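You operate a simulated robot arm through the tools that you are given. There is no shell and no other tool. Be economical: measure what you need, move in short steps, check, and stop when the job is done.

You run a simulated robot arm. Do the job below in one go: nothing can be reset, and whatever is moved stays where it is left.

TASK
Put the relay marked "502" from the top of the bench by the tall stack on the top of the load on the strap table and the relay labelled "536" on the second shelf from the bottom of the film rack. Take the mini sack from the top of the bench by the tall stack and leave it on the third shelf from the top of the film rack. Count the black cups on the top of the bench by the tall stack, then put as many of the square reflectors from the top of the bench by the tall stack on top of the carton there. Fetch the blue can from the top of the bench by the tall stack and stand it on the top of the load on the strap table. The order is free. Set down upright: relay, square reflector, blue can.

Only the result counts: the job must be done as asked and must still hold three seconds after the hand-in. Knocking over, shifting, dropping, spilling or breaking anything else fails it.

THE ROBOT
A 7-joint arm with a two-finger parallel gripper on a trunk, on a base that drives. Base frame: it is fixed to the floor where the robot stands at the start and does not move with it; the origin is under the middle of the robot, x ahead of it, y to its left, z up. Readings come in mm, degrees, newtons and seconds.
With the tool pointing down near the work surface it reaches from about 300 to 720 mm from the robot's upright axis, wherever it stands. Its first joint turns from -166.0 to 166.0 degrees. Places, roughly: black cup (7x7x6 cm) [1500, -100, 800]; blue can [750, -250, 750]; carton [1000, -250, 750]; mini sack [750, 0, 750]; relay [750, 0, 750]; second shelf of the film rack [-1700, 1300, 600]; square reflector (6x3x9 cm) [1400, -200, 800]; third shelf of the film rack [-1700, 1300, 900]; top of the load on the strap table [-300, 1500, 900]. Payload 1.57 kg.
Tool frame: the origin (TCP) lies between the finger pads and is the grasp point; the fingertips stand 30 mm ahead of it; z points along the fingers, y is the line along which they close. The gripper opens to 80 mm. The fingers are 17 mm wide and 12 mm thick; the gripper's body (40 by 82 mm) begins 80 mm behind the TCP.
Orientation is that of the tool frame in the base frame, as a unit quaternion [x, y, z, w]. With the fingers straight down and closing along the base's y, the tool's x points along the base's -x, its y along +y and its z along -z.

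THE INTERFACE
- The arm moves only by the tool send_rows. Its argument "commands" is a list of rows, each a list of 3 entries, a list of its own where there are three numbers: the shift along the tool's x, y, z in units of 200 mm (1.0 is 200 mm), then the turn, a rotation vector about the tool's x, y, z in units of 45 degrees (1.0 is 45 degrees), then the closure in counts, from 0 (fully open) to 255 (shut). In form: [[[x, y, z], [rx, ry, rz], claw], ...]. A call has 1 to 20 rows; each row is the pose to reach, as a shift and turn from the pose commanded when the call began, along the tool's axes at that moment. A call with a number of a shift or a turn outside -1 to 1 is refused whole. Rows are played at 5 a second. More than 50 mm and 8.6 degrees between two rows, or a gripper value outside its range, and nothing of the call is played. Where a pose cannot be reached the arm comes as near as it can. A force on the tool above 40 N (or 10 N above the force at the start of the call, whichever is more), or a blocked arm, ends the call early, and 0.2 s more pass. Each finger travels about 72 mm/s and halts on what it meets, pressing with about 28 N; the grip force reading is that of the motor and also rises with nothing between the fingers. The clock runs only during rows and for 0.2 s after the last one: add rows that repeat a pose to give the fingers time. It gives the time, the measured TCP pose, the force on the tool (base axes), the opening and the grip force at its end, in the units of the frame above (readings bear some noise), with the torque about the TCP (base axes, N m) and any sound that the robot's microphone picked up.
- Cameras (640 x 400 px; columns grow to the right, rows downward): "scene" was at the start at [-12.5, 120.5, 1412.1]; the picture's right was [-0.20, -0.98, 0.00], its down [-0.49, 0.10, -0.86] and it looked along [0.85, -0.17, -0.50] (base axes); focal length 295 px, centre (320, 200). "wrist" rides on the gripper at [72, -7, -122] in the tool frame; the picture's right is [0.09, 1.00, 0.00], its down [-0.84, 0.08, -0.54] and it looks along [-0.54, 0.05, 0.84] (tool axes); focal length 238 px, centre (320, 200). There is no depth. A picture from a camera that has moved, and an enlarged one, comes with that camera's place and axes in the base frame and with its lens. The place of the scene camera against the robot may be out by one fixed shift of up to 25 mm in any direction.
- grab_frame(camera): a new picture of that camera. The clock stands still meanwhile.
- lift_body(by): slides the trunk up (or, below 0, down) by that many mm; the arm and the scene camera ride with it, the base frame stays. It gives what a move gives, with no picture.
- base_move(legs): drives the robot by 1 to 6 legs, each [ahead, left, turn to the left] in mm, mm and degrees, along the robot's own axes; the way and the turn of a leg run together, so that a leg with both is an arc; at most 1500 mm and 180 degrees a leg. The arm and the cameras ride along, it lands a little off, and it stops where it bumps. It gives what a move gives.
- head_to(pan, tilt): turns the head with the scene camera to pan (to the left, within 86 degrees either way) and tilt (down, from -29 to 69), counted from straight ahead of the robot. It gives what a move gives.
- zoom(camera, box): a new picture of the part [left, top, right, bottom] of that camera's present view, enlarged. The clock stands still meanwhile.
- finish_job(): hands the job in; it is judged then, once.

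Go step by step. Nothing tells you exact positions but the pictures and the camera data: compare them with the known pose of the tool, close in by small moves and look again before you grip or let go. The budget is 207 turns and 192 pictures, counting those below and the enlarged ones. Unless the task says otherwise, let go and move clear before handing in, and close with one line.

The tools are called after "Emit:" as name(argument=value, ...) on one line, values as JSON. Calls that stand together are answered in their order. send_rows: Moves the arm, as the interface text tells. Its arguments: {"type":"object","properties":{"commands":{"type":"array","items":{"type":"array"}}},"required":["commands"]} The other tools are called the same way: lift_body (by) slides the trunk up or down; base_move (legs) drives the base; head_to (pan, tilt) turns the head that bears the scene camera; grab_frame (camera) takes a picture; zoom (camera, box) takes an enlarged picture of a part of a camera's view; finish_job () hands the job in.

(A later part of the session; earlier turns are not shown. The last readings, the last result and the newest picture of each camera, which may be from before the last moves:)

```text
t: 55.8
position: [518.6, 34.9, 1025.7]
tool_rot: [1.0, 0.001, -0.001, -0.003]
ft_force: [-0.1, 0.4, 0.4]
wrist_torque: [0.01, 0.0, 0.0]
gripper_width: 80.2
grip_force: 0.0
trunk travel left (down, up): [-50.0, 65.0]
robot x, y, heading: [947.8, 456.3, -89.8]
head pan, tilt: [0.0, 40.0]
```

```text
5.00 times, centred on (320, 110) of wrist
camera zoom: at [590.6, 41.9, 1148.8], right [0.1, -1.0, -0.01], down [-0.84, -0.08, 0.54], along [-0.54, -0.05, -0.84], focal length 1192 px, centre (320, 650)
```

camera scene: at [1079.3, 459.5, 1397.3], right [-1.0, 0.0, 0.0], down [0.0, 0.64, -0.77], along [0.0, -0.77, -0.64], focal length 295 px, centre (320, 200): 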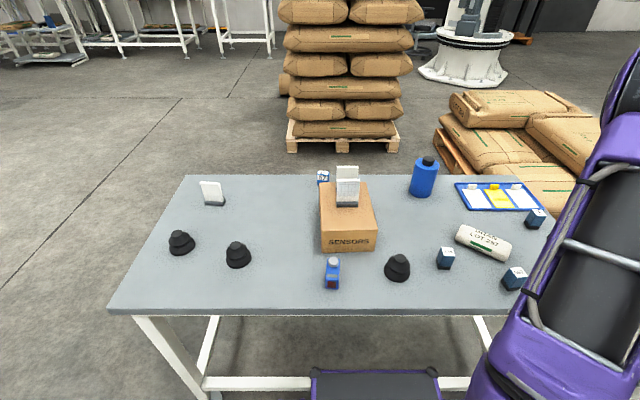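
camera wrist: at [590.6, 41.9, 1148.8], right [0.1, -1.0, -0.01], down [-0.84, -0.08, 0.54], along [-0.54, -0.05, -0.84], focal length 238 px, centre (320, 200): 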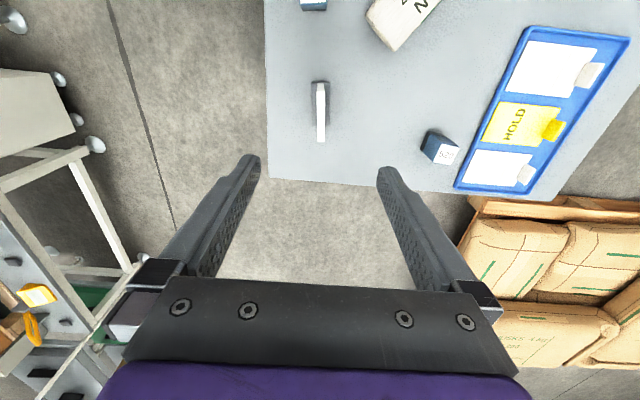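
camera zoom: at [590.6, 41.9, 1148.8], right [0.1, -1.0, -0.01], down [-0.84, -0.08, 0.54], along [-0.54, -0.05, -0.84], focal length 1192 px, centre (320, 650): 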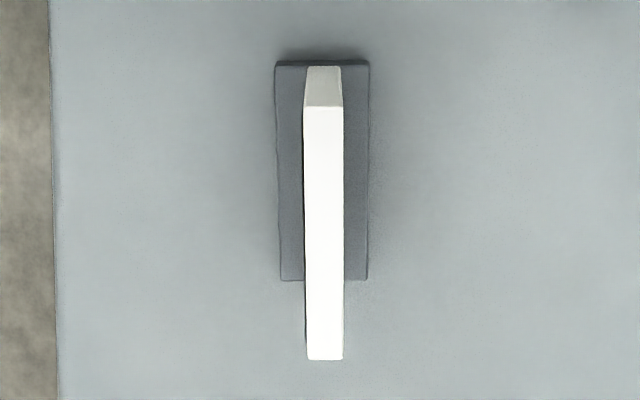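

R4's centre is (521.6,34.8), turned about +5.5°. I descend and grip.

Emit:
send_rows(commands=[[[0.015, 0, 0.2], [0, 0, -0.12], 0], [[0.015, 0, 0.4], [0, 0, -0.12], 0], [[0.015, 0, 0.6], [0, 0, -0.12], 0], [[0.015, 0, 0.8], [0, 0, -0.12], 0], [[0.015, 0, 0.92], [0, 0, -0.12], 0], [[0.015, 0, 0.92], [0, 0, -0.12], 0]])

Emit:
grab_frame(camera="wrist")

```text
t: 57.2
position: [521.2, 33.6, 841.9]
tool_rot: [0.999, 0.048, -0.001, -0.003]
ft_force: [0.4, 0.6, 0.0]
wrist_torque: [0.01, -0.02, -0.01]
gripper_width: 80.0
grip_force: 0.0
trunk travel left (down, up): [-50.0, 65.0]
robot x, y, heading: [948.8, 455.9, -90.1]
head pan, tilt: [0.0, 40.0]
```

```text
154 pictures are left
camera wrist: at [591.6, 47.7, 965.2], right [0.19, -0.98, -0.01], down [-0.82, -0.16, 0.54], along [-0.53, -0.1, -0.84], focal length 238 px, centre (320, 200)
```

wrist: 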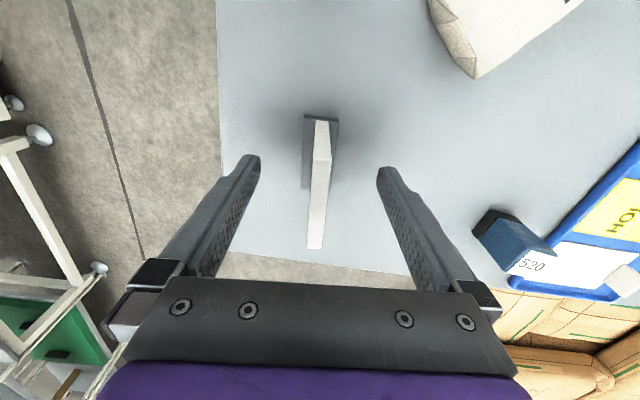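

Emit:
send_rows(commands=[[[0, 0, 0], [0, 0, 0], 120], [[0, 0, 0], [0, 0, 0], 255], [[0, 0, 0], [0, 0, 0], 255], [[0, 0, 0], [0, 0, 0], 255], [[0, 0, 0], [0, 0, 0], 255], [[0, 0, -0.05], [0, 0, 0], 255], [[0, 0, -0.2], [0, 0, 0], 255], [[0, 0, -0.4], [0, 0, 0], 255], [[0, 0, -0.6], [0, 0, 0], 255], [[0, 0, -0.75], [0, 0, 0], 255], [[0, 0, -0.75], [0, 0, 0.12], 255], [[0, 0, -0.75], [0, 0, 0.12], 255]])

```text
t: 59.8
position: [522.8, 32.0, 991.2]
tool_rot: [1.0, 0.0, -0.001, -0.003]
ft_force: [-0.1, 0.6, -0.8]
wrist_torque: [-0.04, 0.0, 0.02]
gripper_width: 8.3
grip_force: 27.0
trunk travel left (down, up): [-50.0, 65.0]
robot x, y, heading: [950.2, 454.2, -90.2]
head pan, tilt: [0.0, 40.0]
```

Held and squared. I carry it to (1018,-85).

Emit:
send_rows(commands=[[[0.2, 0.04, 0], [0, 0, 0], 255], [[0.4, 0.08, 0], [0, 0, 0], 255], [[0.6, 0.12, 0], [0, 0, 0], 255], [[0.8, 0.16, 0], [0, 0, 0], 255], [[1, 0.2, 0], [0, 0, 0], 255], [[1, 0.2, 0], [0, 0, 0], 255]])

Emit:
send_rows(commands=[[[0.2, 0.04, 0], [0, 0, 0], 255], [[0.4, 0.08, 0], [0, 0, 0], 255], [[0.6, 0.12, 0], [0, 0, 0], 255], [[0.8, 0.16, 0], [0, 0, 0], 255], [[1, 0.2, 0], [0, 0, 0], 255], [[1, 0.2, 0], [0, 0, 0], 255]])

Emit:
send_rows(commands=[[[0.2, 0.07, 0], [0, 0, 0], 255], [[0.35, 0.13, 0], [0, 0, 0], 255], [[0.475, 0.185, 0], [0, 0, 0], 255], [[0.475, 0.185, 0.15], [0, 0, 0], 255], [[0.475, 0.185, 0.27], [0, 0, 0], 255], [[0.475, 0.185, 0.27], [0, 0, 0], 255]])

Emit:
grab_frame(camera="wrist")

Emit:
zoom(camera="scene", box=[300, 170, 400, 260])

```text
t: 61.2
position: [722.1, -4.4, 992.7]
tool_rot: [1.0, 0.001, -0.001, -0.003]
ft_force: [0.5, 1.0, -1.0]
wrist_torque: [0.03, 0.02, 0.02]
gripper_width: 8.4
grip_force: 27.5
trunk travel left (down, up): [-50.0, 65.0]
robot x, y, heading: [948.2, 457.2, -89.7]
head pan, tilt: [0.0, 40.0]
```

```text
t: 62.6
position: [921.9, -45.4, 990.2]
tool_rot: [1.0, 0.001, -0.001, -0.003]
ft_force: [-0.1, -0.7, -0.2]
wrist_torque: [-0.02, 0.02, 0.01]
gripper_width: 8.5
grip_force: 27.4
trunk travel left (down, up): [-50.0, 65.0]
robot x, y, heading: [950.1, 454.2, -89.9]
head pan, tilt: [0.0, 40.0]
```

```text
t: 64.0
position: [1015.4, -81.6, 938.0]
tool_rot: [1.0, 0.001, -0.001, -0.002]
ft_force: [0.7, 0.2, -0.8]
wrist_torque: [0.01, -0.01, -0.04]
gripper_width: 8.5
grip_force: 27.3
trunk travel left (down, up): [-50.0, 65.0]
robot x, y, heading: [953.6, 457.3, -90.1]
head pan, tilt: [0.0, 40.0]
```

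```text
153 pictures are left
camera wrist: at [1086.8, -75.6, 1061.1], right [0.09, -1.0, -0.01], down [-0.84, -0.08, 0.54], along [-0.54, -0.05, -0.84], focal length 238 px, centre (320, 200)
```

wrist: 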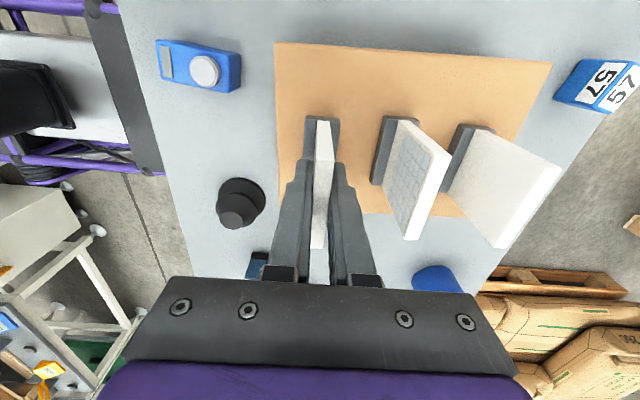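

```text
4.44 times, centred on (350, 215) of scene
camera zoom: at [1079.4, 459.5, 1397.3], right [-1.0, 0.0, 0.0], down [0.0, 0.64, -0.77], along [0.0, -0.77, -0.64], focal length 1309 px, centre (187, 133)
```

zoom: 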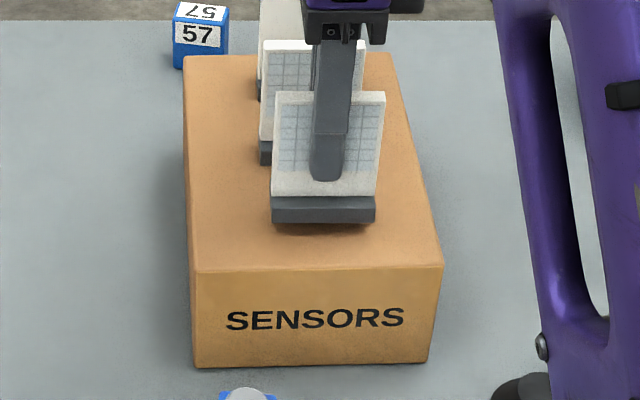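

Emit:
send_rows(commands=[[[0, 0, 0.02], [0, 0, 0], 255], [[0, 0, 0.04], [0, 0, 0], 255], [[0, 0, 0.055], [0, 0, 0], 255], [[0, 0, 0.055], [0, 0, 0], 255]])

Emit:
send_rows(commands=[[[0, 0, 0.01], [0, 0, 0], 255], [[0, 0, 0.01], [0, 0, 0], 255]])

```text
t: 65.0
position: [1015.7, -83.3, 926.5]
tool_rot: [1.0, 0.002, 0.0, 0.0]
ft_force: [0.9, 0.2, 16.4]
wrist_torque: [0.0, 0.02, -0.02]
gripper_width: 8.2
grip_force: 27.0
trunk travel left (down, up): [-50.0, 65.0]
robot x, y, heading: [950.8, 455.6, -90.0]
head pan, tilt: [0.0, 40.0]
```

```text
t: 65.6
position: [1015.1, -82.1, 924.0]
tool_rot: [1.0, 0.002, -0.001, -0.001]
ft_force: [0.0, -1.9, 22.4]
wrist_torque: [-0.15, -0.02, -0.03]
gripper_width: 8.6
grip_force: 27.2
trunk travel left (down, up): [-50.0, 65.0]
robot x, y, heading: [951.0, 457.7, -90.0]
head pan, tilt: [0.0, 40.0]
```

Emit:
send_rows(commands=[[[0, 0, -0.012], [0, 0, 0], 255], [[0, 0, -0.012], [0, 0, 0], 255], [[0, 0, -0.012], [0, 0, 0], 200], [[0, 0, -0.012], [0, 0, 0], 130], [[0, 0, -0.012], [0, 0, 0], 130], [[0, 0, -0.012], [0, 0, 0], 130], [[0, 0, -0.1], [0, 0, 0], 130], [[0, 0, -0.3], [0, 0, 0], 130], [[0, 0, -0.5], [0, 0, 0], 130], [[0, 0, -0.7], [0, 0, 0], 130], [[0, 0, -0.9], [0, 0, 0], 0], [[0, 0, -1], [0, 0, 0], 0], [[0, 0, -1], [0, 0, 0], 0]])

Emit:
grab_frame(camera="wrist")

Emit:
zoom(camera="scene", box=[300, 160, 400, 250])

```text
t: 68.4
position: [1019.2, -83.6, 1123.8]
tool_rot: [1.0, 0.003, -0.002, -0.002]
ft_force: [-0.3, -0.1, 0.5]
wrist_torque: [0.01, 0.02, -0.02]
gripper_width: 79.9
grip_force: 0.0
trunk travel left (down, up): [-50.0, 65.0]
robot x, y, heading: [947.0, 456.6, -90.2]
head pan, tilt: [0.0, 40.0]
```

```text
151 pictures are left
camera wrist: at [1090.5, -76.7, 1247.5], right [0.1, -1.0, -0.01], down [-0.84, -0.08, 0.54], along [-0.54, -0.05, -0.84], focal length 238 px, centre (320, 200)
```

wrist: 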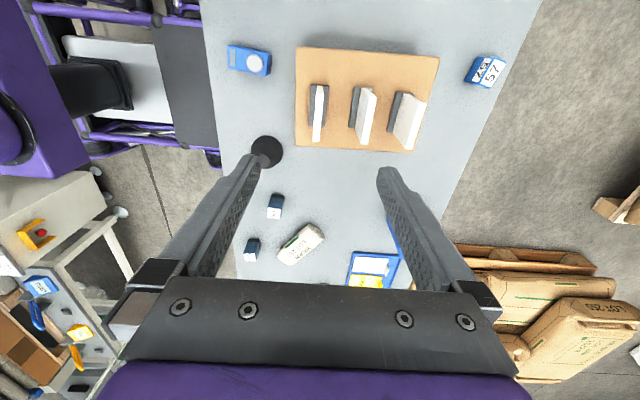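

```text
4.44 times, centred on (350, 205) of scene
camera zoom: at [1079.4, 459.6, 1397.3], right [-1.0, 0.0, 0.0], down [0.0, 0.64, -0.77], along [0.0, -0.77, -0.64], focal length 1309 px, centre (187, 178)
```

zoom: 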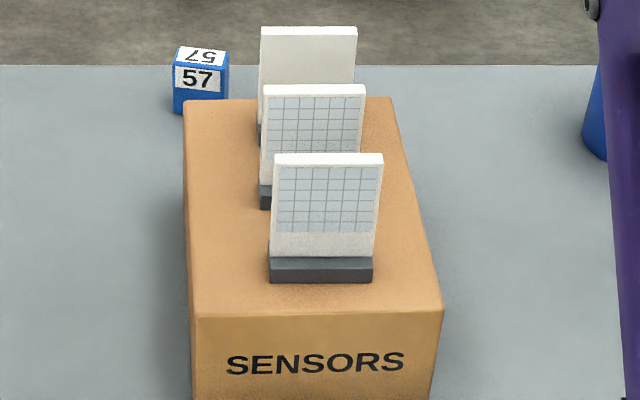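

All three reflectors stand on the carton. From here I can also fetch relay 502, near (636,50), so I move over it.

Emit:
send_rows(commands=[[[-0.2, -0.07, 0], [0, 0, 0], 0], [[-0.4, -0.14, 0], [0, 0, 0], 0], [[-0.6, -0.21, 0], [0, 0, 0], 0], [[-0.8, -0.28, 0], [0, 0, 0], 0], [[-1, -0.35, 0], [0, 0, 0], 0], [[-1, -0.35, 0], [0, 0, 0], 0]])

Emit:
send_rows(commands=[[[-0.2, -0.07, 0.12], [0, 0, 0], 0], [[-0.4, -0.14, 0.24], [0, 0, 0], 0], [[-0.6, -0.21, 0.36], [0, 0, 0], 0], [[-0.8, -0.28, 0.48], [0, 0, 0], 0], [[-0.9, -0.33, 0.5], [0, 0, 0], 0], [[-0.9, -0.33, 0.5], [0, 0, 0], 0]])

Emit:
grab_frame(camera="wrist")

Emit:
zoom(camera="wrist", box=[256, 60, 384, 140])

```text
t: 69.8
position: [814.8, -12.8, 1121.8]
tool_rot: [1.0, 0.001, 0.0, -0.003]
ft_force: [0.2, -0.4, 0.1]
wrist_torque: [0.02, -0.01, -0.01]
gripper_width: 80.1
grip_force: 0.1
trunk travel left (down, up): [-50.0, 65.0]
robot x, y, heading: [950.3, 452.9, -90.1]
head pan, tilt: [0.0, 40.0]
```

```text
t: 71.2
position: [634.2, 54.4, 1024.6]
tool_rot: [1.0, 0.002, 0.0, -0.002]
ft_force: [0.7, 0.0, -0.6]
wrist_torque: [0.02, 0.01, -0.01]
gripper_width: 80.1
grip_force: 0.1
trunk travel left (down, up): [-50.0, 65.0]
robot x, y, heading: [949.5, 454.7, -90.1]
head pan, tilt: [0.0, 40.0]
```

```text
149 pictures are left
camera wrist: at [706.4, 60.4, 1147.4], right [0.1, -1.0, 0.0], down [-0.84, -0.08, 0.54], along [-0.54, -0.05, -0.84], focal length 238 px, centre (320, 200)
```

wrist: 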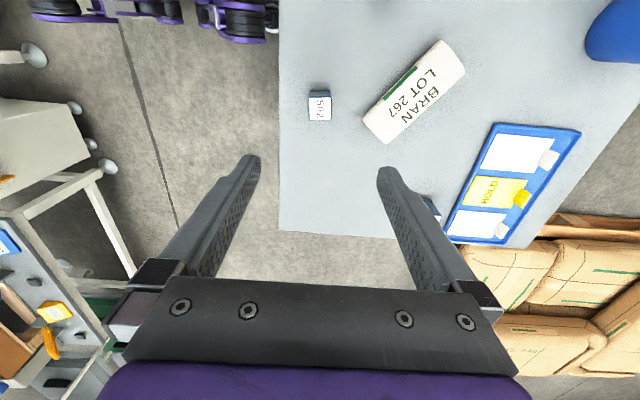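

```text
5.00 times, centred on (320, 100) of wrist
camera zoom: at [706.4, 60.4, 1147.4], right [0.1, -1.0, 0.0], down [-0.84, -0.08, 0.54], along [-0.54, -0.05, -0.84], focal length 1192 px, centre (320, 700)
```

zoom: 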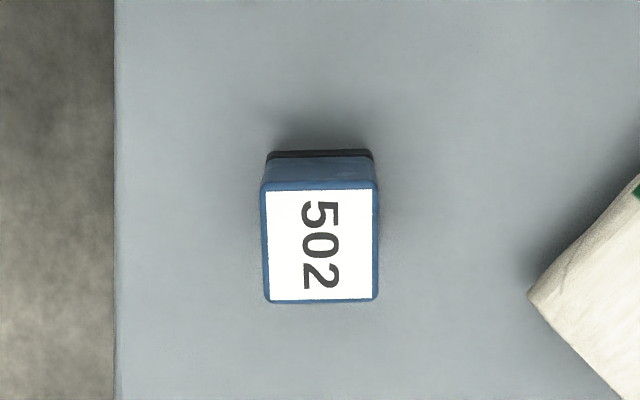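

Relay 502 is centred at (640,54), about 28 mm square and 50 mm tall, turned about 6.5°. I descend, grip and lift.

Emit:
send_rows(commands=[[[0.03, 0, 0.2], [0, 0, -0.14], 0], [[0.03, 0, 0.4], [0, 0, -0.14], 0], [[0.03, 0, 0.6], [0, 0, -0.14], 0], [[0.03, 0, 0.8], [0, 0, -0.14], 0], [[0.03, 0, 1.0], [0, 0, -0.14], 0], [[0.03, 0, 1.0], [0, 0, -0.14], 0]])

Emit:
grab_frame(camera="wrist")

```text
t: 72.6
position: [642.3, 51.9, 824.6]
tool_rot: [0.998, 0.057, -0.001, -0.003]
ft_force: [-0.1, 0.3, 0.2]
wrist_torque: [-0.02, 0.0, -0.01]
gripper_width: 79.9
grip_force: 0.1
trunk travel left (down, up): [-50.0, 65.0]
robot x, y, heading: [952.4, 453.6, -90.2]
head pan, tilt: [0.0, 40.0]
```

```text
147 pictures are left
camera wrist: at [712.3, 67.4, 947.6], right [0.2, -0.98, -0.01], down [-0.82, -0.17, 0.54], along [-0.53, -0.11, -0.84], focal length 238 px, centre (320, 200)
```

wrist: 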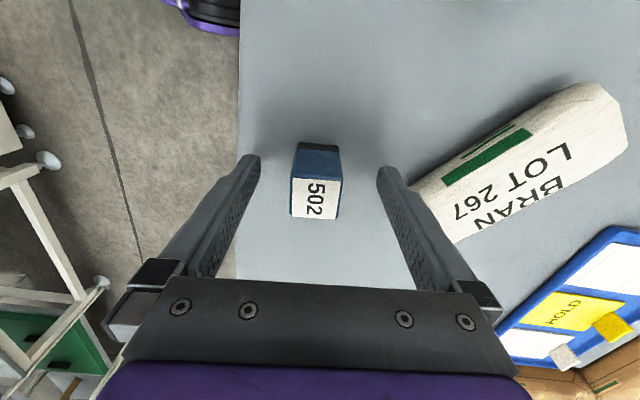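

Emit:
send_rows(commands=[[[0, 0, 0], [0, 0, 0], 100], [[0, 0, 0], [0, 0, 0], 255], [[0, 0, 0], [0, 0, 0], 255], [[0, 0, 0], [0, 0, 0], 255], [[0, 0, 0], [0, 0, 0], 255], [[0, 0, -0.05], [0, 0, 0], 255], [[0, 0, -0.2], [0, 0, 0], 255], [[0, 0, -0.4], [0, 0, 0], 255], [[0, 0, -0.6], [0, 0, 0], 255], [[0, 0, -0.8], [0, 0, 0], 255], [[0, 0, -1], [0, 0, 0], 255], [[0, 0, -1], [0, 0, 0], 255]])

Emit:
grab_frame(camera="wrist")

```text
t: 75.2
position: [642.5, 52.4, 1023.9]
tool_rot: [0.998, 0.057, 0.0, -0.003]
ft_force: [0.6, 0.2, -0.9]
wrist_torque: [0.03, 0.05, -0.01]
gripper_width: 29.2
grip_force: 28.3
trunk travel left (down, up): [-50.0, 65.0]
robot x, y, heading: [949.5, 459.1, -90.1]
head pan, tilt: [0.0, 40.0]
```

```text
146 pictures are left
camera wrist: at [712.4, 67.4, 1147.2], right [0.2, -0.98, -0.01], down [-0.82, -0.17, 0.54], along [-0.53, -0.11, -0.84], focal length 238 px, centre (320, 200)
```

wrist: 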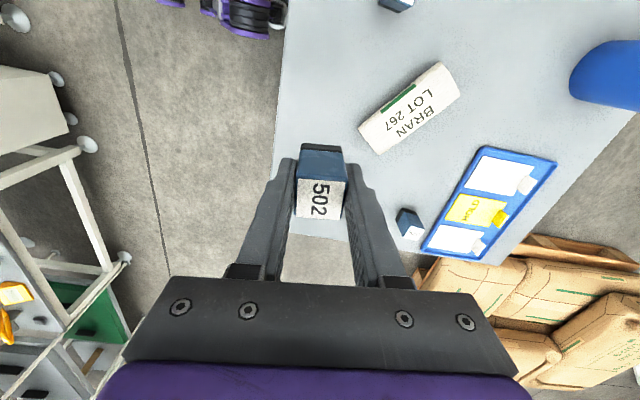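

Relay 502 is held. I drive toward the start area and turn to look for the strap table.

Emit:
base_move(legs=[[-60, 0, 0], [0, -900, 0]])

Emit:
head_to(pan=-80, tilt=20)

Emit:
grab_frame(camera="scene")

Emit:
grab_frame(camera="wrist")

```text
t: 84.7
position: [-240.0, 95.5, 1024.1]
tool_rot: [0.998, 0.066, -0.002, -0.002]
ft_force: [-0.4, 0.3, -1.4]
wrist_torque: [-0.03, -0.03, -0.02]
gripper_width: 29.2
grip_force: 28.2
trunk travel left (down, up): [-50.0, 65.0]
robot x, y, heading: [59.9, 507.4, -88.8]
head pan, tilt: [0.0, 40.0]
```

```text
t: 86.2
position: [-240.6, 96.7, 1023.8]
tool_rot: [0.998, 0.067, 0.0, -0.003]
ft_force: [0.4, -0.3, -0.6]
wrist_torque: [0.02, 0.02, 0.0]
gripper_width: 29.5
grip_force: 28.4
trunk travel left (down, up): [-50.0, 65.0]
robot x, y, heading: [61.2, 504.5, -88.7]
head pan, tilt: [-80.0, 20.0]
```

```text
145 pictures are left
camera scene: at [96.1, 579.1, 1428.7], right [-0.2, 0.98, 0.0], down [0.34, 0.07, -0.94], along [-0.92, -0.18, -0.34], focal length 295 px, centre (320, 200)
```

scene: 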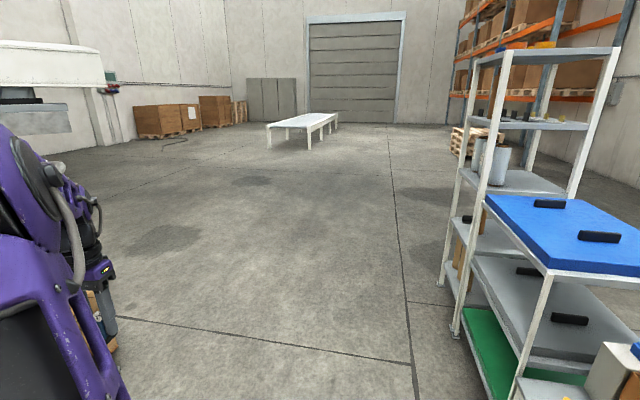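

```text
144 pictures are left
camera wrist: at [-169.2, 112.3, 1146.7], right [0.22, -0.97, -0.01], down [-0.82, -0.19, 0.54], along [-0.53, -0.12, -0.84], focal length 238 px, centre (320, 200)
```

wrist: 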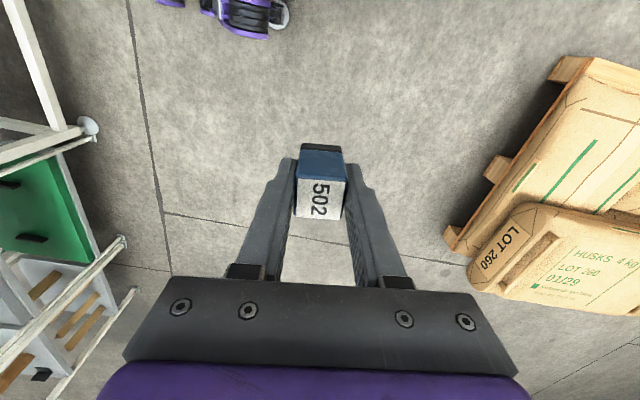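

There are shelving units ahead to the right. I turn further to see them squarely.

Emit:
base_move(legs=[[0, 0, -110]])

Emit:
head_to(pan=0, tilt=20)

Emit:
grab_frame(camera="scene")

Emit:
head_to(pan=-60, tilt=20)

Emit:
grab_frame(camera="scene")

```text
t: 91.3
position: [-232.1, 920.5, 1024.0]
tool_rot: [-0.636, 0.771, -0.001, 0.002]
ft_force: [1.2, -0.4, -0.5]
wrist_torque: [0.03, 0.02, -0.01]
gripper_width: 29.1
grip_force: 28.1
trunk travel left (down, up): [-50.0, 65.0]
robot x, y, heading: [61.0, 506.5, 162.6]
head pan, tilt: [-80.0, 20.0]
```

```text
t: 92.8
position: [-231.1, 920.7, 1023.6]
tool_rot: [-0.636, 0.772, -0.002, 0.003]
ft_force: [-0.3, -0.5, -0.4]
wrist_torque: [0.0, 0.02, -0.04]
gripper_width: 29.6
grip_force: 28.0
trunk travel left (down, up): [-50.0, 65.0]
robot x, y, heading: [62.9, 505.6, 162.7]
head pan, tilt: [0.0, 20.0]
```

```text
143 pictures are left
camera scene: at [4.6, 371.8, 1428.7], right [0.3, 0.95, 0.0], down [0.33, -0.1, -0.94], along [-0.9, 0.28, -0.34], focal length 295 px, centre (320, 200)
```

scene: 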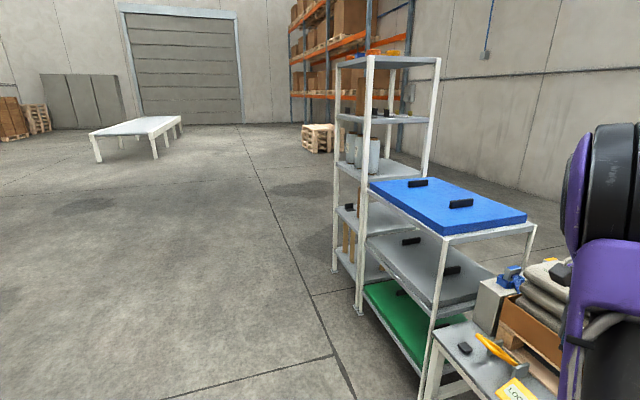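

```text
t: 94.1
position: [-231.5, 920.4, 1022.8]
tool_rot: [-0.636, 0.772, -0.001, 0.003]
ft_force: [0.7, 0.4, 0.0]
wrist_torque: [0.02, -0.01, 0.06]
gripper_width: 29.5
grip_force: 28.2
trunk travel left (down, up): [-50.0, 65.0]
robot x, y, heading: [60.7, 511.2, 162.7]
head pan, tilt: [-60.0, 20.0]
```

```text
142 pictures are left
camera scene: at [73.1, 434.7, 1428.7], right [0.98, 0.22, 0.0], down [0.07, -0.33, -0.94], along [-0.21, 0.92, -0.34], focal length 295 px, centre (320, 200)
```

scene: 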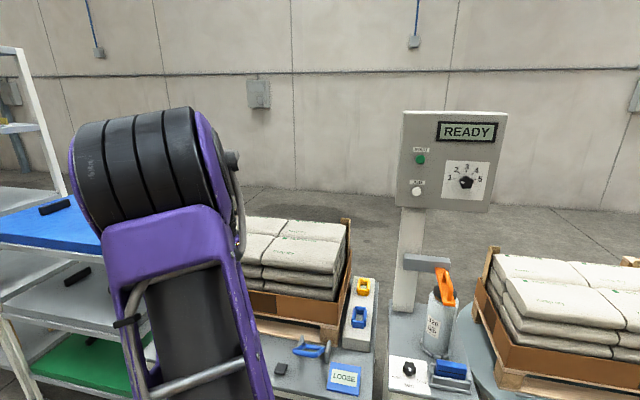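

The strap table is ahead-right, with a palletised load of white sacks on it. I take a wrist view of it.

Emit:
grab_frame(camera="wrist")

Emit:
head_to(pan=-40, tilt=45)

Emit:
grab_frame(camera="scene")

```text
141 pictures are left
camera wrist: at [-240.3, 849.6, 1146.7], right [-1.0, 0.1, -0.01], down [0.08, 0.84, 0.54], along [0.06, 0.54, -0.84], focal length 238 px, centre (320, 200)
```

wrist: 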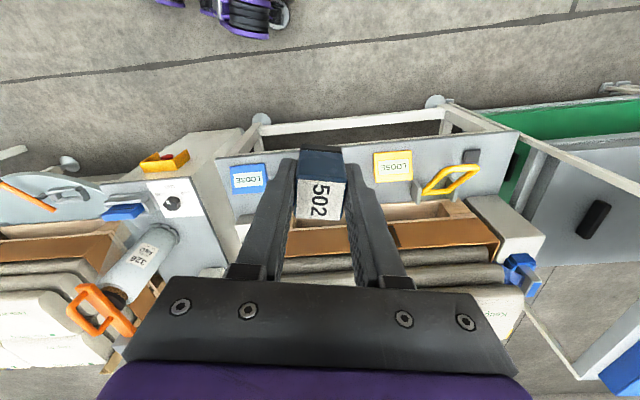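

```text
t: 95.0
position: [-232.0, 920.9, 1023.3]
tool_rot: [-0.636, 0.771, -0.002, 0.003]
ft_force: [0.4, 0.2, -0.7]
wrist_torque: [0.0, 0.02, 0.0]
gripper_width: 29.0
grip_force: 27.7
trunk travel left (down, up): [-50.0, 65.0]
robot x, y, heading: [58.6, 504.6, 162.5]
head pan, tilt: [-40.0, 45.0]
```

```text
140 pictures are left
camera scene: at [49.6, 412.4, 1390.1], right [0.84, 0.54, 0.0], down [0.38, -0.6, -0.71], along [-0.38, 0.6, -0.71], focal length 295 px, centre (320, 200)
```

scene: 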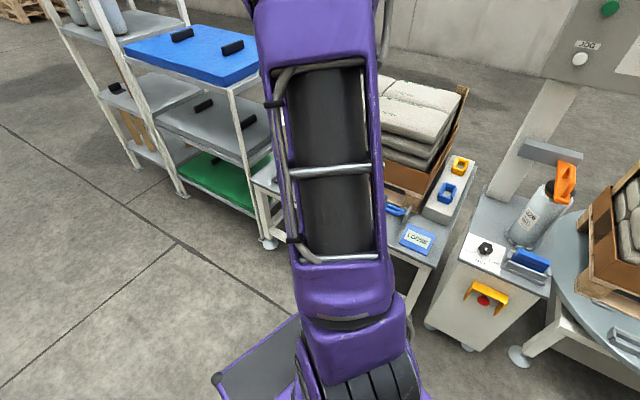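

The strap table spans x≈-553 to -36 with its front edge at y≈1000, and the load stands behind that. I raise the arm and shift the base nearer without turning.

Emit:
send_rows(commands=[[[0, 0, -0.2], [0, 0, 0], 255], [[0, 0, -0.4], [0, 0, 0], 255], [[0, 0, -0.6], [0, 0, 0], 255], [[0, 0, -0.75], [0, 0, 0], 255], [[0, 0, -0.75], [0, 0, 0], 255]])

Emit:
base_move(legs=[[117, -105, 0]])

Emit:
grab_frame(camera="wrist")

Emit:
head_to(pan=-70, tilt=40)

Emit:
grab_frame(camera="scene")

```text
t: 96.2
position: [-233.3, 921.5, 1173.4]
tool_rot: [-0.636, 0.772, -0.001, 0.002]
ft_force: [-0.4, 0.3, -1.1]
wrist_torque: [0.0, -0.01, -0.02]
gripper_width: 29.3
grip_force: 27.4
trunk travel left (down, up): [-50.0, 65.0]
robot x, y, heading: [59.9, 506.5, 162.6]
head pan, tilt: [-40.0, 45.0]
```

```text
t: 97.8
position: [-314.7, 1055.3, 1172.6]
tool_rot: [-0.638, 0.77, -0.001, 0.002]
ft_force: [0.0, -0.2, 0.0]
wrist_torque: [-0.03, 0.02, -0.03]
gripper_width: 29.4
grip_force: 27.9
trunk travel left (down, up): [-50.0, 65.0]
robot x, y, heading: [-14.9, 637.7, 162.8]
head pan, tilt: [-40.0, 45.0]
```

```text
139 pictures are left
camera wrist: at [-323.1, 984.0, 1296.2], right [-1.0, 0.09, -0.01], down [0.08, 0.84, 0.54], along [0.06, 0.54, -0.84], focal length 238 px, centre (320, 200)
```

wrist: 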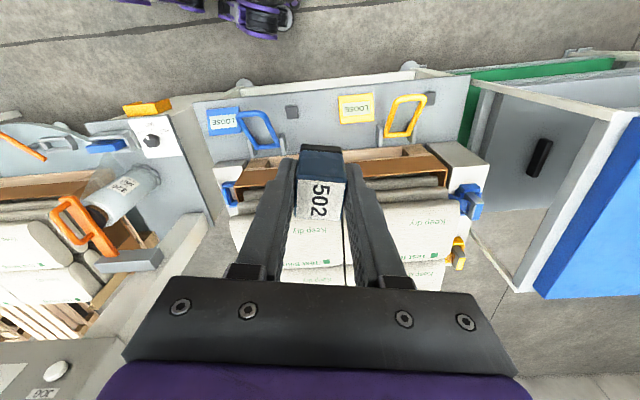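

```text
t: 98.8
position: [-315.7, 1055.0, 1172.8]
tool_rot: [-0.637, 0.771, -0.001, 0.003]
ft_force: [0.3, 0.1, -1.4]
wrist_torque: [0.03, -0.02, -0.02]
gripper_width: 29.5
grip_force: 27.7
trunk travel left (down, up): [-50.0, 65.0]
robot x, y, heading: [-15.7, 638.2, 163.0]
head pan, tilt: [-70.0, 40.0]
```

```text
138 pictures are left
camera scene: at [11.0, 563.2, 1397.3], right [1.0, 0.05, 0.0], down [0.03, -0.64, -0.77], along [-0.04, 0.76, -0.64], focal length 295 px, centre (320, 200)
```

scene: 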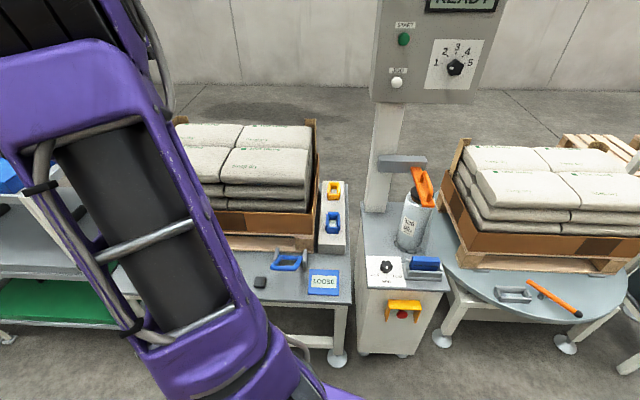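

Comparing the two wrist views puts the strap table at z≈537 with its front edge at y≈1084. The load top is around z≈820, starting near y≈1320, so I reposition square to it and closer.

Emit:
base_move(legs=[[249, 76, 0], [0, 0, -73], [90, 0, 0]])

Emit:
grab_frame(camera="wrist")

Emit:
head_to(pan=0, tilt=40)

Emit:
grab_frame(camera="scene")

```text
t: 104.6
position: [33.5, 1131.0, 1173.4]
tool_rot: [-0.053, 0.999, -0.002, 0.001]
ft_force: [-1.2, 0.8, -1.1]
wrist_torque: [0.01, 0.0, 0.01]
gripper_width: 29.2
grip_force: 28.1
trunk travel left (down, up): [-50.0, 65.0]
robot x, y, heading: [-277.5, 725.2, 89.7]
head pan, tilt: [-70.0, 40.0]
```

```text
137 pictures are left
camera wrist: at [-37.7, 1118.2, 1296.2], right [-0.2, 0.98, -0.01], down [0.82, 0.17, 0.54], along [0.53, 0.1, -0.84], focal length 238 px, centre (320, 200)
```

wrist: 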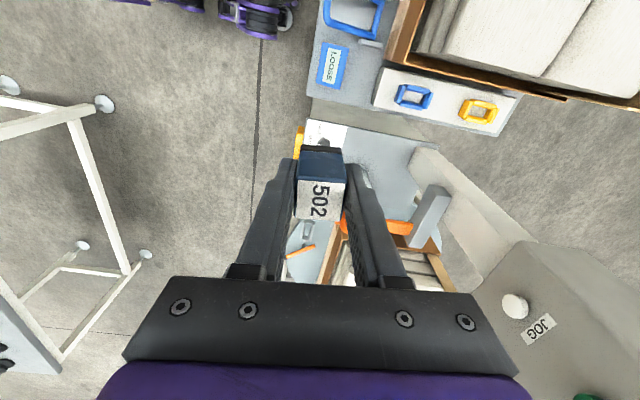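

```text
t: 106.0
position: [33.6, 1131.4, 1172.5]
tool_rot: [-0.053, 0.999, -0.002, 0.001]
ft_force: [0.3, 0.0, -0.9]
wrist_torque: [-0.02, -0.05, -0.01]
gripper_width: 29.1
grip_force: 28.3
trunk travel left (down, up): [-50.0, 65.0]
robot x, y, heading: [-277.9, 726.1, 89.7]
head pan, tilt: [0.0, 40.0]
```

```text
136 pictures are left
camera scene: at [-428.8, 721.7, 1397.3], right [1.0, -0.01, 0.0], down [0.0, -0.64, -0.77], along [0.0, 0.77, -0.64], focal length 295 px, centre (320, 200)
```

scene: 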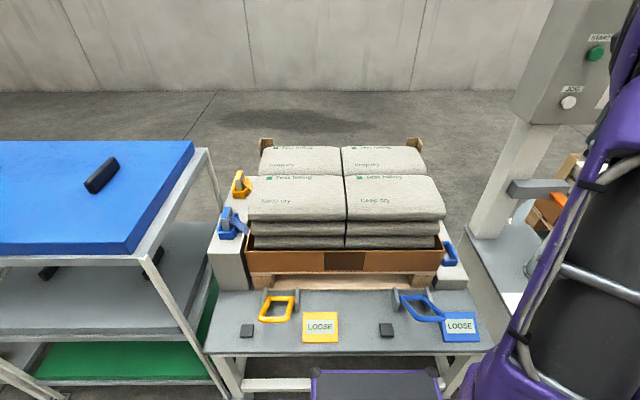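

The load top shows two front sacks: left x -638 to -356, right -356 to -65, y 1355–1545, z≈815. I edge forward and bring the relay over the right sack.

Emit:
base_move(legs=[[28, 0, 0]])

Emit:
send_rows(commands=[[[0.12, 0.17, 0], [0, 0, 0], 255], [[0.25, 0.35, 0], [0, 0, 0], 255], [[0.37, 0.52, 0], [0, 0, 0], 255], [[0.5, 0.7, 0], [0, 0, 0], 255], [[0.5, 0.7, 0], [0, 0, 0], 255]])

Emit:
send_rows(commands=[[[0.1, 0.17, 0], [0, 0, 0], 255], [[0.2, 0.35, 0.1], [0, 0, 0], 255], [[0.3, 0.52, 0.25], [0, 0, 0], 255], [[0.375, 0.7, 0.4], [0, 0, 0], 255], [[0.375, 0.7, 0.6], [0, 0, 0], 255], [[0.375, 0.7, 0.75], [0, 0, 0], 255], [[0.375, 0.7, 0.75], [0, 0, 0], 255]])

Emit:
grab_frame(camera="wrist")

Emit:
grab_frame(camera="scene")

```text
t: 106.9
position: [34.4, 1159.9, 1171.8]
tool_rot: [-0.054, 0.999, -0.003, 0.001]
ft_force: [0.2, -0.1, -0.6]
wrist_torque: [0.02, -0.01, 0.0]
gripper_width: 29.3
grip_force: 27.9
trunk travel left (down, up): [-50.0, 65.0]
robot x, y, heading: [-279.9, 755.9, 89.8]
head pan, tilt: [0.0, 40.0]
```

```text
t: 108.1
position: [-81.7, 1289.5, 1173.6]
tool_rot: [-0.054, 0.999, -0.003, 0.001]
ft_force: [0.7, 0.5, 0.3]
wrist_torque: [-0.02, 0.03, 0.02]
gripper_width: 29.3
grip_force: 28.3
trunk travel left (down, up): [-50.0, 65.0]
robot x, y, heading: [-278.2, 756.6, 89.8]
head pan, tilt: [0.0, 40.0]
```

```text
t: 109.7
position: [-168.1, 1417.5, 1021.2]
tool_rot: [-0.054, 0.999, -0.003, 0.001]
ft_force: [-0.3, 1.1, -0.7]
wrist_torque: [0.04, 0.02, 0.02]
gripper_width: 29.5
grip_force: 27.8
trunk travel left (down, up): [-50.0, 65.0]
robot x, y, heading: [-278.6, 758.6, 89.8]
head pan, tilt: [0.0, 40.0]
```

```text
135 pictures are left
camera wrist: at [-240.4, 1405.2, 1143.7], right [-0.2, 0.98, 0.0], down [0.82, 0.17, 0.54], along [0.53, 0.1, -0.84], focal length 238 px, centre (320, 200)
```

wrist: 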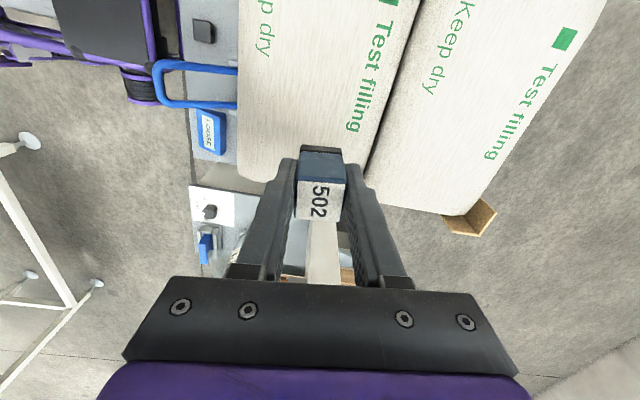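

```text
134 pictures are left
camera scene: at [-428.7, 750.1, 1397.3], right [1.0, -0.01, 0.0], down [0.0, -0.64, -0.77], along [0.0, 0.77, -0.64], focal length 295 px, centre (320, 200)
```

scene: 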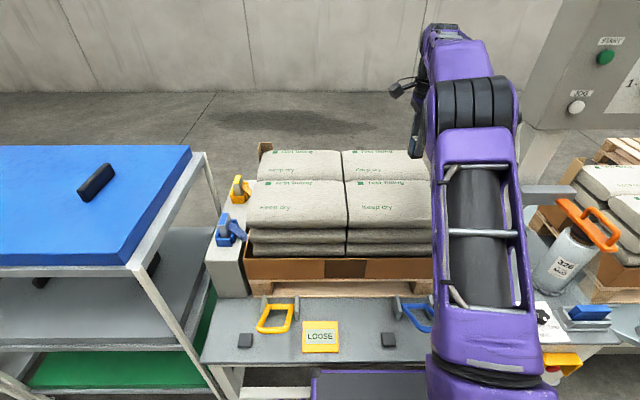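

The relay is over the right front sack. I shift a little toward its middle and lower.

Emit:
send_rows(commands=[[[0.2, 0, 0], [0, 0, 0], 255], [[0.2, 0, 0.2], [0, 0, 0], 255], [[0.2, 0, 0.4], [0, 0, 0], 255], [[0.2, 0, 0.55], [0, 0, 0], 255], [[0.2, 0, 0.55], [0, 0, 0], 255]])

Emit:
grab_frame(camera="wrist")

Emit:
zoom(camera="scene", box=[340, 140, 440, 220])

```text
t: 110.9
position: [-208.7, 1412.6, 909.6]
tool_rot: [-0.054, 0.999, -0.002, 0.001]
ft_force: [0.0, -0.6, -0.7]
wrist_torque: [-0.02, 0.02, 0.01]
gripper_width: 29.5
grip_force: 28.1
trunk travel left (down, up): [-50.0, 65.0]
robot x, y, heading: [-281.0, 754.5, 89.7]
head pan, tilt: [0.0, 40.0]
```

```text
133 pictures are left
camera wrist: at [-280.8, 1401.0, 1032.2], right [-0.2, 0.98, -0.01], down [0.82, 0.17, 0.54], along [0.53, 0.1, -0.84], focal length 238 px, centre (320, 200)
```

wrist: 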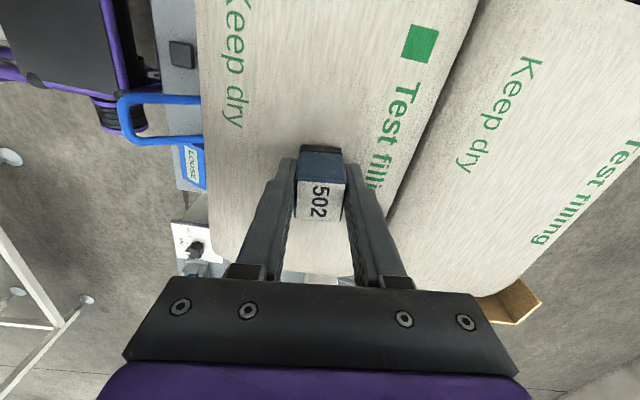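

```text
5.00 times, centred on (390, 180) of scene
camera zoom: at [-428.7, 750.1, 1397.3], right [1.0, -0.01, 0.0], down [0.0, -0.64, -0.77], along [0.0, 0.77, -0.64], focal length 1473 px, centre (-30, 300)
```

zoom: 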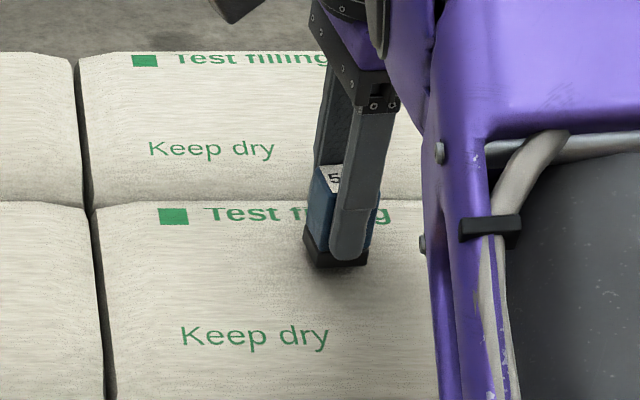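

Emit:
send_rows(commands=[[[0, 0, 0.03], [0, 0, 0], 255], [[0, 0, 0.06], [0, 0, 0], 255], [[0, 0, 0.06], [0, 0, 0], 255]])

Emit:
zoom(camera="scene", box=[380, 170, 440, 210])

```text
t: 111.7
position: [-209.1, 1414.4, 901.8]
tool_rot: [-0.054, 0.999, 0.0, 0.002]
ft_force: [0.8, -1.8, 19.9]
wrist_torque: [-0.22, -0.04, 0.0]
gripper_width: 30.1
grip_force: 28.0
trunk travel left (down, up): [-50.0, 65.0]
robot x, y, heading: [-276.2, 757.1, 89.7]
head pan, tilt: [0.0, 40.0]
```

```text
10.00 times, centred on (410, 190) of scene
camera zoom: at [-428.9, 748.4, 1397.6], right [1.0, -0.01, 0.0], down [0.0, -0.64, -0.77], along [0.0, 0.77, -0.64], focal length 2946 px, centre (-580, 300)
```

zoom: 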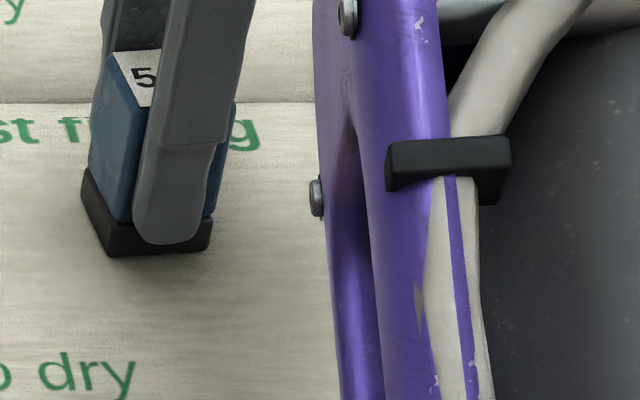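

Contact at TCP z≈902 (load top ≈854). I ease off, release and rise.

Emit:
send_rows(commands=[[[0, 0, -0.018], [0, 0, 0], 255], [[0, 0, -0.018], [0, 0, 0], 255], [[0, 0, -0.018], [0, 0, 0], 140], [[0, 0, -0.018], [0, 0, 0], 90], [[0, 0, -0.018], [0, 0, 0], 80], [[0, 0, -0.018], [0, 0, 0], 80], [[0, 0, -0.15], [0, 0, 0], 80], [[0, 0, -0.35], [0, 0, 0], 80], [[0, 0, -0.55], [0, 0, 0], 80], [[0, 0, -0.75], [0, 0, 0], 80], [[0, 0, -0.95], [0, 0, 0], 0], [[0, 0, -0.95], [0, 0, 0], 0]])

Emit:
grab_frame(camera="wrist")

Emit:
zoom(camera="scene", box=[380, 170, 440, 210])

```text
t: 114.3
position: [-207.9, 1417.0, 1090.4]
tool_rot: [-0.053, 0.999, -0.002, 0.001]
ft_force: [0.5, -0.9, 0.8]
wrist_torque: [0.0, 0.01, -0.01]
gripper_width: 80.2
grip_force: 0.0
trunk travel left (down, up): [-50.0, 65.0]
robot x, y, heading: [-278.7, 753.3, 89.7]
head pan, tilt: [0.0, 40.0]
```

```text
130 pictures are left
camera wrist: at [-279.0, 1403.3, 1213.5], right [-0.2, 0.98, -0.01], down [0.82, 0.17, 0.54], along [0.53, 0.1, -0.84], focal length 238 px, centre (320, 200)
```

wrist: 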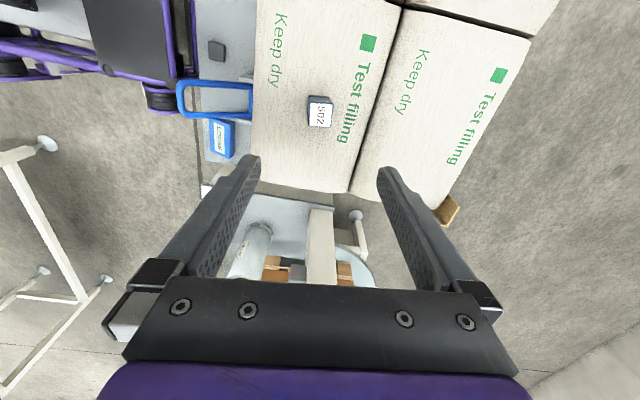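

```text
10.00 times, centred on (410, 190) of scene
camera zoom: at [-428.7, 750.0, 1397.3], right [1.0, -0.01, 0.0], down [0.0, -0.64, -0.77], along [0.0, 0.77, -0.64], focal length 2946 px, centre (-580, 300)
```

zoom: 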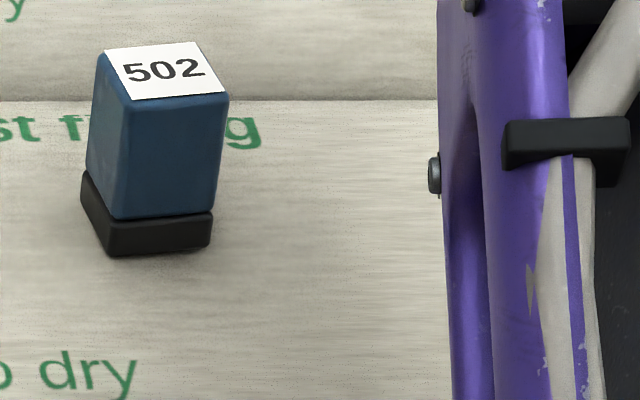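

Relay 502 stands on the load. I retract the arm, back off and turn toward the film rack to study it.

Emit:
send_rows(commands=[[[0.06, -0.2, 0], [0, 0, 0], 0], [[0.12, -0.4, 0], [0, 0, 0], 0], [[0.22, -0.6, 0], [0, 0, 0], 0], [[0.22, -0.6, 0], [0, 0, 0], 0]])

Emit:
send_rows(commands=[[[0.06, -0.2, 0], [0, 0, 0], 0], [[0.12, -0.4, 0], [0, 0, 0], 0], [[0.22, -0.6, 0], [0, 0, 0], 0], [[0.22, -0.6, 0], [0, 0, 0], 0]])

Emit:
base_move(legs=[[-300, 0, 0], [0, 0, 60], [400, 0, 0]])

Emit:
head_to(pan=0, tilt=25)

Emit:
grab_frame(camera="scene")

Emit:
head_to(pan=-30, tilt=25)

Emit:
grab_frame(camera="scene")

```text
t: 115.3
position: [-240.7, 1291.2, 1089.6]
tool_rot: [-0.053, 0.999, -0.003, 0.002]
ft_force: [0.1, 0.3, 0.3]
wrist_torque: [0.02, -0.03, -0.01]
gripper_width: 79.9
grip_force: 0.1
trunk travel left (down, up): [-50.0, 65.0]
robot x, y, heading: [-278.1, 753.7, 89.8]
head pan, tilt: [0.0, 40.0]
```

```text
t: 116.3
position: [-271.2, 1168.0, 1091.3]
tool_rot: [-0.054, 0.999, -0.001, 0.001]
ft_force: [-0.3, 0.0, -0.3]
wrist_torque: [0.0, 0.02, -0.02]
gripper_width: 80.0
grip_force: 0.0
trunk travel left (down, up): [-50.0, 65.0]
robot x, y, heading: [-277.3, 753.1, 89.6]
head pan, tilt: [0.0, 40.0]
```

```text
t: 123.1
position: [-971.8, 895.5, 1090.7]
tool_rot: [-0.531, 0.847, -0.002, 0.002]
ft_force: [-0.1, -1.3, 0.0]
wrist_torque: [-0.02, 0.03, 0.0]
gripper_width: 79.8
grip_force: 0.1
trunk travel left (down, up): [-50.0, 65.0]
robot x, y, heading: [-628.5, 669.2, 147.6]
head pan, tilt: [0.0, 40.0]
```

```text
t: 123.9
position: [-973.8, 896.8, 1090.3]
tool_rot: [-0.531, 0.847, -0.002, 0.002]
ft_force: [0.1, 0.4, -1.0]
wrist_torque: [0.02, -0.02, -0.02]
gripper_width: 80.0
grip_force: 0.1
trunk travel left (down, up): [-50.0, 65.0]
robot x, y, heading: [-622.5, 671.2, 147.6]
head pan, tilt: [0.0, 25.0]
```

```text
128 pictures are left
camera scene: at [-712.1, 553.2, 1420.6], right [0.53, 0.85, 0.0], down [0.36, -0.23, -0.91], along [-0.77, 0.48, -0.42], focal length 295 px, centre (320, 200)
```

scene: 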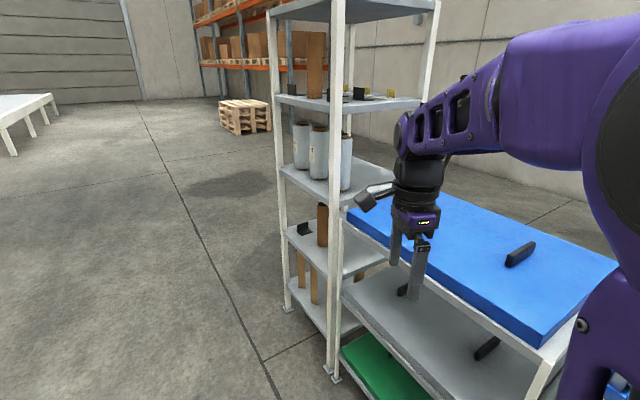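

```text
t: 124.8
position: [-971.4, 896.5, 1091.1]
tool_rot: [-0.532, 0.847, -0.002, 0.002]
ft_force: [0.4, -0.2, 0.1]
wrist_torque: [-0.06, -0.06, -0.01]
gripper_width: 80.0
grip_force: 0.0
trunk travel left (down, up): [-50.0, 65.0]
robot x, y, heading: [-625.7, 671.3, 147.8]
head pan, tilt: [-30.0, 25.0]
```

```text
127 pictures are left
camera scene: at [-677.1, 585.5, 1420.6], right [0.88, 0.47, 0.0], down [0.2, -0.37, -0.91], along [-0.42, 0.8, -0.42], focal length 295 px, centre (320, 200)
```

scene: 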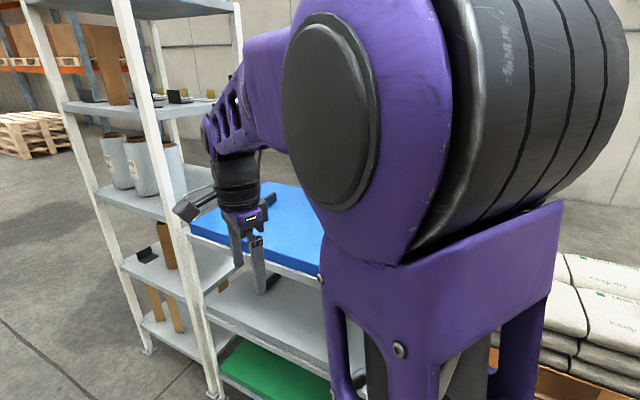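

The film rack has five shelves at about z 190, 560, 925, 1290 and 1650, with its open front facing -y at y≈1115. I'll need a tilted gripper for its shelves, so I go back to the bench front to take relay 536 with a 45° tilt.

Emit:
base_move(legs=[[0, 0, 112], [0, 0, 100.4], [560, -450, 0], [120, -220, 0]])

Emit:
head_to(pan=0, tilt=35)

Emit:
grab_frame(camera="scene")

Emit:
grab_frame(camera="wrist")

```text
t: 141.3
position: [476.0, 28.6, 1090.3]
tool_rot: [0.654, 0.757, -0.002, -0.001]
ft_force: [0.8, 0.2, 0.2]
wrist_torque: [0.0, -0.03, -0.03]
gripper_width: 80.3
grip_force: 0.1
trunk travel left (down, up): [-50.0, 65.0]
robot x, y, heading: [66.4, 19.6, 2.4]
head pan, tilt: [-30.0, 25.0]
```

```text
t: 142.2
position: [477.2, 27.4, 1090.5]
tool_rot: [0.653, 0.757, -0.003, -0.001]
ft_force: [0.5, -0.1, 0.7]
wrist_torque: [-0.06, -0.02, -0.02]
gripper_width: 80.0
grip_force: 0.1
trunk travel left (down, up): [-50.0, 65.0]
robot x, y, heading: [68.1, 19.4, 2.2]
head pan, tilt: [0.0, 35.0]
```

```text
126 pictures are left
camera scene: at [45.3, 157.1, 1404.9], right [0.03, -1.0, 0.0], down [-0.57, -0.02, -0.82], along [0.82, 0.03, -0.57], focal length 295 px, centre (320, 200)
```

scene: 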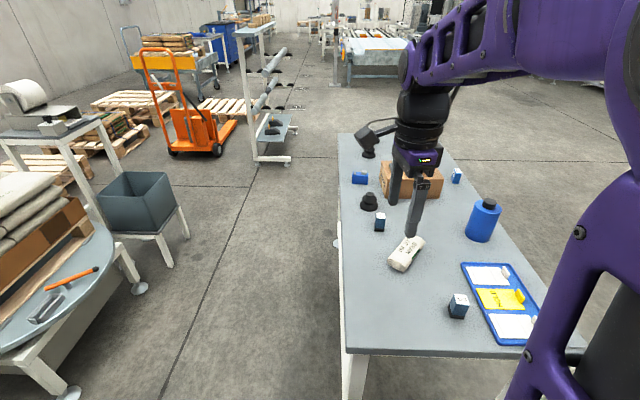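

```text
125 pictures are left
camera wrist: at [459.0, 99.4, 1214.0], right [0.97, 0.24, 0.0], down [0.2, -0.82, 0.54], along [0.12, -0.53, -0.84], focal length 238 px, centre (320, 200)
```

wrist: 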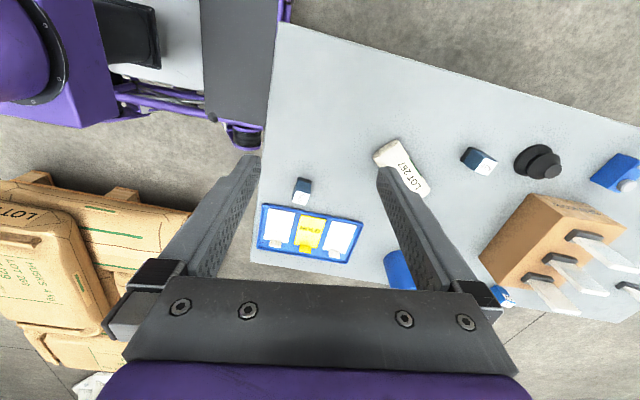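

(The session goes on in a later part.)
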